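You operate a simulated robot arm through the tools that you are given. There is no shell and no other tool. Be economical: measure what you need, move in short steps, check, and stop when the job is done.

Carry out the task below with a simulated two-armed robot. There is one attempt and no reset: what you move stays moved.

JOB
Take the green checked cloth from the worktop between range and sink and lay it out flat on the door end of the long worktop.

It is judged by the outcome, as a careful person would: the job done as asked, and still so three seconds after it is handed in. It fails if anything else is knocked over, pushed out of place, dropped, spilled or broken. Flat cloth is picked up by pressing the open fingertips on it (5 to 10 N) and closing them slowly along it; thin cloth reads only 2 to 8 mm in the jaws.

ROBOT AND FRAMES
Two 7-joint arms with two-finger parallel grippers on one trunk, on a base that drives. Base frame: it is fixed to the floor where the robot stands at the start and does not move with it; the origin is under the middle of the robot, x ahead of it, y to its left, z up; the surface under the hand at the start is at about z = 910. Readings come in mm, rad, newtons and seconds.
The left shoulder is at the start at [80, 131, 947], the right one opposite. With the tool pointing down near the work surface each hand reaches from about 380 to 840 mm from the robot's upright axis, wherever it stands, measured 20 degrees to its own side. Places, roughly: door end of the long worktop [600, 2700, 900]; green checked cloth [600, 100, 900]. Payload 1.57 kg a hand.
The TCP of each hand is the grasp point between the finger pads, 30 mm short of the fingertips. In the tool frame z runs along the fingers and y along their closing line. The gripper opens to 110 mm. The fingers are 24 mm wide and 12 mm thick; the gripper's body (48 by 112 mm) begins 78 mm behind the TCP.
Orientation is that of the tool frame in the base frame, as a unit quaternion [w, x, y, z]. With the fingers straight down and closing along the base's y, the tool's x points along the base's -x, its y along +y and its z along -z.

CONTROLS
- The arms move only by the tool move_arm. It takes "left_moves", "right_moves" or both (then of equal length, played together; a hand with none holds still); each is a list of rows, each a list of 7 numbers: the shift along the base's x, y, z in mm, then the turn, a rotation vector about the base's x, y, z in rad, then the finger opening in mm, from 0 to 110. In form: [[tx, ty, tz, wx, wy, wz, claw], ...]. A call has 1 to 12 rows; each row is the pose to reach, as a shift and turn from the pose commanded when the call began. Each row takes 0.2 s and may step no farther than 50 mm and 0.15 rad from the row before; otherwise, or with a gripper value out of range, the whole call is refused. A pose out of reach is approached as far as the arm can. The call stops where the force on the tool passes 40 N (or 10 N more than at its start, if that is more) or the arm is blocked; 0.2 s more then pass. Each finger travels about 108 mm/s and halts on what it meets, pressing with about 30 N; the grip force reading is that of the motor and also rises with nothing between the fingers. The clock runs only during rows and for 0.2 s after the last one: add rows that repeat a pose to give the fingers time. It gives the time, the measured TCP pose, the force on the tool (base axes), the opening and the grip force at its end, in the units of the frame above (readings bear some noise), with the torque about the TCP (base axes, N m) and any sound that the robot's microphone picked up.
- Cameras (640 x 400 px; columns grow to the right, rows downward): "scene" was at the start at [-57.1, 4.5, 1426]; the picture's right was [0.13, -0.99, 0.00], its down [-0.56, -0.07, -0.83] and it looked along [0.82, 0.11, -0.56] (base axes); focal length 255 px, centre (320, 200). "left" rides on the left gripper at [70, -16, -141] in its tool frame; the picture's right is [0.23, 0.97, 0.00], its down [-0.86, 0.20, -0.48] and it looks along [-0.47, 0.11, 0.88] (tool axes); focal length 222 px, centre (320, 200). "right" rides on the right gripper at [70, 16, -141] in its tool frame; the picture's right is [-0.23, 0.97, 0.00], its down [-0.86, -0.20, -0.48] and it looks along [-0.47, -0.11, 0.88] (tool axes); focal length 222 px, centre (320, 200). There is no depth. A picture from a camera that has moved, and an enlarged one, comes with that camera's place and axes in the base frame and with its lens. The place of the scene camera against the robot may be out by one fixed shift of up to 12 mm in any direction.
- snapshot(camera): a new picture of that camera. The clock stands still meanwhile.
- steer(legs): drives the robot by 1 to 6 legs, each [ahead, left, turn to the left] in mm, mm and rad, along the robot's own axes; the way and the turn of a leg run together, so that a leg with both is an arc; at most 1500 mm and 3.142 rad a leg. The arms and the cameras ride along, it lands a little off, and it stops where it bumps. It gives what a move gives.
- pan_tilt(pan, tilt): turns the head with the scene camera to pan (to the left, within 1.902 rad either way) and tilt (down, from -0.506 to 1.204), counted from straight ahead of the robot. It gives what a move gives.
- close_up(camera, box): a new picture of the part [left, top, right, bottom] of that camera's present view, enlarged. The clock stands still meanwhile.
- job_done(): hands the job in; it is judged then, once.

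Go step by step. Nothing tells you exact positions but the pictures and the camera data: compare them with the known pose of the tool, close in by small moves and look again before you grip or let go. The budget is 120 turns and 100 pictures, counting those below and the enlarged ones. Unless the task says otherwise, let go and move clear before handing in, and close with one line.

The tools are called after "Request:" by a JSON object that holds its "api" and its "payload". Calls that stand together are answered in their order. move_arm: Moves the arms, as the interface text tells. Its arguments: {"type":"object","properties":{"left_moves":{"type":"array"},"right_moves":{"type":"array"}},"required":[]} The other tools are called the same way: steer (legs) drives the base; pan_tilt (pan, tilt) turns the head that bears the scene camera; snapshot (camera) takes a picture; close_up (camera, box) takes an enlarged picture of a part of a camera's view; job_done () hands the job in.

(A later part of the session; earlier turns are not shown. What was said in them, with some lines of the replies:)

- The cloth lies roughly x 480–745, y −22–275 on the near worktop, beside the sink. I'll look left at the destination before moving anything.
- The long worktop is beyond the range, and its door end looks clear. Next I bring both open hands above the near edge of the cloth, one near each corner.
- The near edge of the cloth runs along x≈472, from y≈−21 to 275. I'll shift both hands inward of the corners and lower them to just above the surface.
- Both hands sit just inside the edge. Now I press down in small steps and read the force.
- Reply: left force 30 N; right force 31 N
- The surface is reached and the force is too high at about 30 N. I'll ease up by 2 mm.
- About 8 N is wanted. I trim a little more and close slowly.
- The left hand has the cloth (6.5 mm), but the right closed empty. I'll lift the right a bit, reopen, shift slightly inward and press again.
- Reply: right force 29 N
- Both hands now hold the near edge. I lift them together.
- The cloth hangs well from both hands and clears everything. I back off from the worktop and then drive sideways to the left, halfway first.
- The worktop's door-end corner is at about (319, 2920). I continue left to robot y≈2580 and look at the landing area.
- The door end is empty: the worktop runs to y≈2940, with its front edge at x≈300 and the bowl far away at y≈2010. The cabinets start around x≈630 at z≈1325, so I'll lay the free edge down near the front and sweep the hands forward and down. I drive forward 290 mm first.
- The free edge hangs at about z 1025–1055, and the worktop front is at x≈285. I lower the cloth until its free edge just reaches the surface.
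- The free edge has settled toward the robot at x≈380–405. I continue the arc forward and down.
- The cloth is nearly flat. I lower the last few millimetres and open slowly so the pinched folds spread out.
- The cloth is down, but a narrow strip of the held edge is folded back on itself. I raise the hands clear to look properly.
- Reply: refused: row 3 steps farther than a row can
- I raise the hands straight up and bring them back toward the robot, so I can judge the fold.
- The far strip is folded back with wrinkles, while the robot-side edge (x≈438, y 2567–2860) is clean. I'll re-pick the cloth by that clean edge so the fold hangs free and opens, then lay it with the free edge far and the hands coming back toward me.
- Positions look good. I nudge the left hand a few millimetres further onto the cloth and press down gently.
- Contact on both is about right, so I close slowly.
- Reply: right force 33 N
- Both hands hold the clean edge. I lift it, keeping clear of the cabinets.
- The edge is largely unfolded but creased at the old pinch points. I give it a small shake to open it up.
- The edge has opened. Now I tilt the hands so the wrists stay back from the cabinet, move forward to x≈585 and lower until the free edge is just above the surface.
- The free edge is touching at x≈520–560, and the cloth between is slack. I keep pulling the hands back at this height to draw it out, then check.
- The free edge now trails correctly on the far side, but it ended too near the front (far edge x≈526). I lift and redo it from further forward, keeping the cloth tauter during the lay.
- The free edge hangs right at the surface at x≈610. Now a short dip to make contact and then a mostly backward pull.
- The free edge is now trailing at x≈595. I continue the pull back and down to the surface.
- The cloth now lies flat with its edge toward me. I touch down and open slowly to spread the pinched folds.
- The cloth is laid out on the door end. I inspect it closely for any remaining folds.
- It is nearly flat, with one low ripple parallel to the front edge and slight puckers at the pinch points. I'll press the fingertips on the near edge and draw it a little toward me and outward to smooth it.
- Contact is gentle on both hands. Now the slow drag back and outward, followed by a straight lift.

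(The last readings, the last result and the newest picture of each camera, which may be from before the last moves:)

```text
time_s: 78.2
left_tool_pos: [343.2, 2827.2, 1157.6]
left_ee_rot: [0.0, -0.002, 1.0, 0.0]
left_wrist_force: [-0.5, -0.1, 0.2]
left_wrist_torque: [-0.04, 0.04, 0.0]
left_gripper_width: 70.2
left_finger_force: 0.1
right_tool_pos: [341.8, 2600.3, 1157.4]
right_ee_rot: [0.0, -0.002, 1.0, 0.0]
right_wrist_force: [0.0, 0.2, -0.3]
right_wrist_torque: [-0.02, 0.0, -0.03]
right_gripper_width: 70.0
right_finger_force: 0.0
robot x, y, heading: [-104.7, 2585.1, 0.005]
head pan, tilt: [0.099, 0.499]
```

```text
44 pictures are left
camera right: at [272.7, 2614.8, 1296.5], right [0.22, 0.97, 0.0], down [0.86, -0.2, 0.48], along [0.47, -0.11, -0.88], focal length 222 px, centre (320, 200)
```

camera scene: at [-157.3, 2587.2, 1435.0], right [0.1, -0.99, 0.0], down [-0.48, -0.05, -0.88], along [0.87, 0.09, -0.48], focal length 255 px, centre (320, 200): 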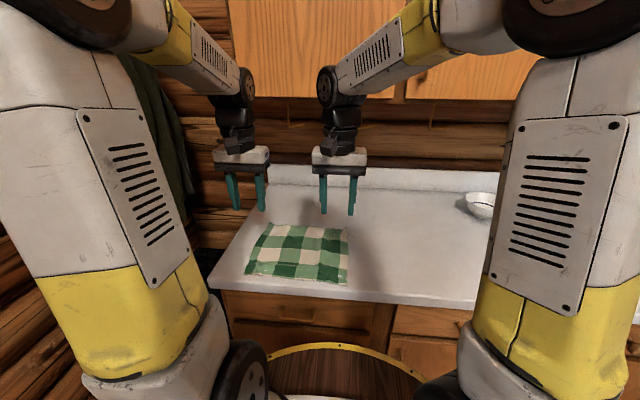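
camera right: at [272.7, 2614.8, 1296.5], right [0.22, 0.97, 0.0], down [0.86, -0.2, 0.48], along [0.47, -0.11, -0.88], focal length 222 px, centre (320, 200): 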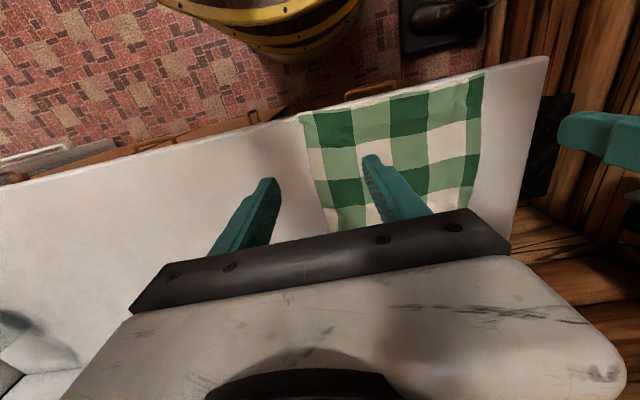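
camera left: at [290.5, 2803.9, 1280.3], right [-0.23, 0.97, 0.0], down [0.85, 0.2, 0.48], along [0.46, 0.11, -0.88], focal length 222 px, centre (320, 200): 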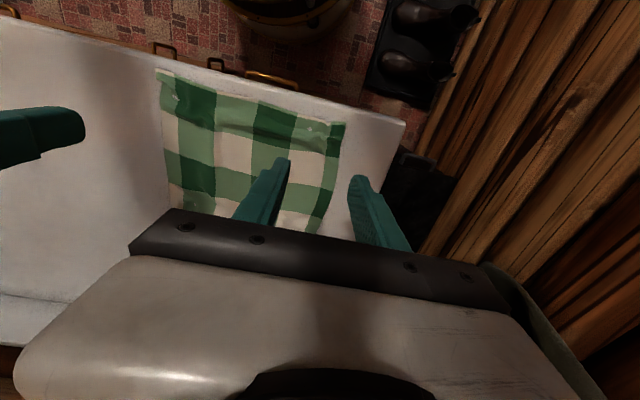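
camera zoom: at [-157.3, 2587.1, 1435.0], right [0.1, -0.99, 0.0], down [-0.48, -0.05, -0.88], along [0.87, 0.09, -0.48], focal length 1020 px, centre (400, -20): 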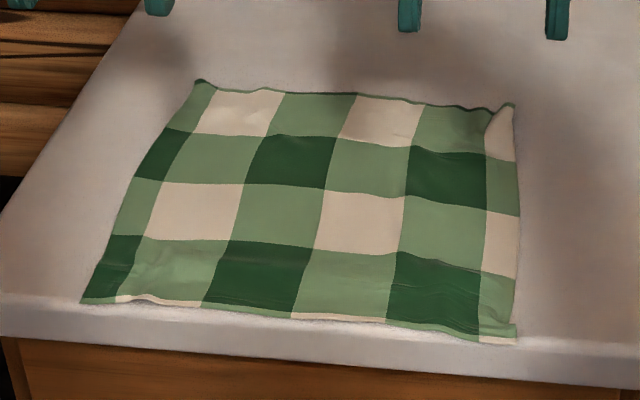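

Much flatter. I check the far right corner once more.

Request:
{"api": "close_up", "payload": {"camera": "scene", "box": [320, 222, 356, 246]}}

Request:
{"api": "snapshot", "payload": {"camera": "left"}}

```text
16.00 times, centred on (338, 234) of scene
camera zoom: at [-157.3, 2587.1, 1435.0], right [0.1, -0.99, 0.0], down [-0.48, -0.05, -0.88], along [0.87, 0.09, -0.48], focal length 4082 px, centre (32, -344)
```

zoom: 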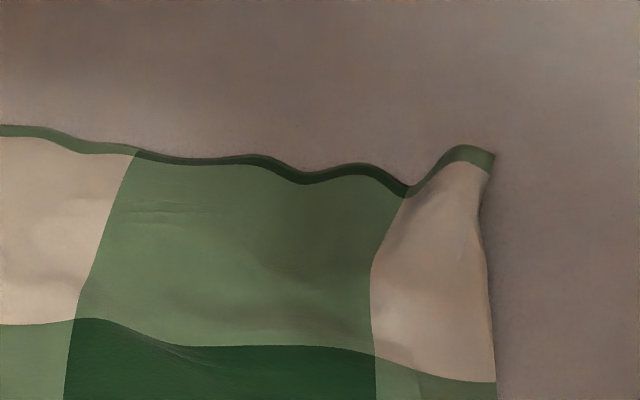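

```text
42 pictures are left
camera left: at [274.1, 2811.4, 1297.7], right [-0.23, 0.97, 0.0], down [0.85, 0.2, 0.48], along [0.47, 0.11, -0.88], focal length 222 px, centre (320, 200)
```

left: 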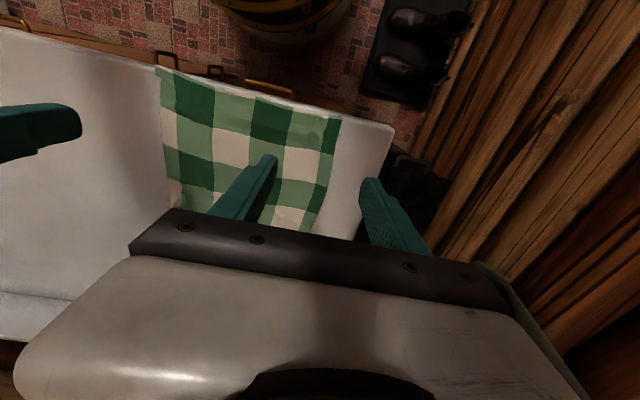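

All corners are open, with no folds. The cloth lies entirely on the worktop about 30 mm from its front edge, and the hands are clear. I hand in now.

Request:
{"api": "job_done", "payload": {}}

```text
The job is handed in.
```

The green checked cloth now lies flat on the door end of the long worktop. A few faint ripples are left at its far edge, both hands are clear, and I saw nothing else moved or knocked over.
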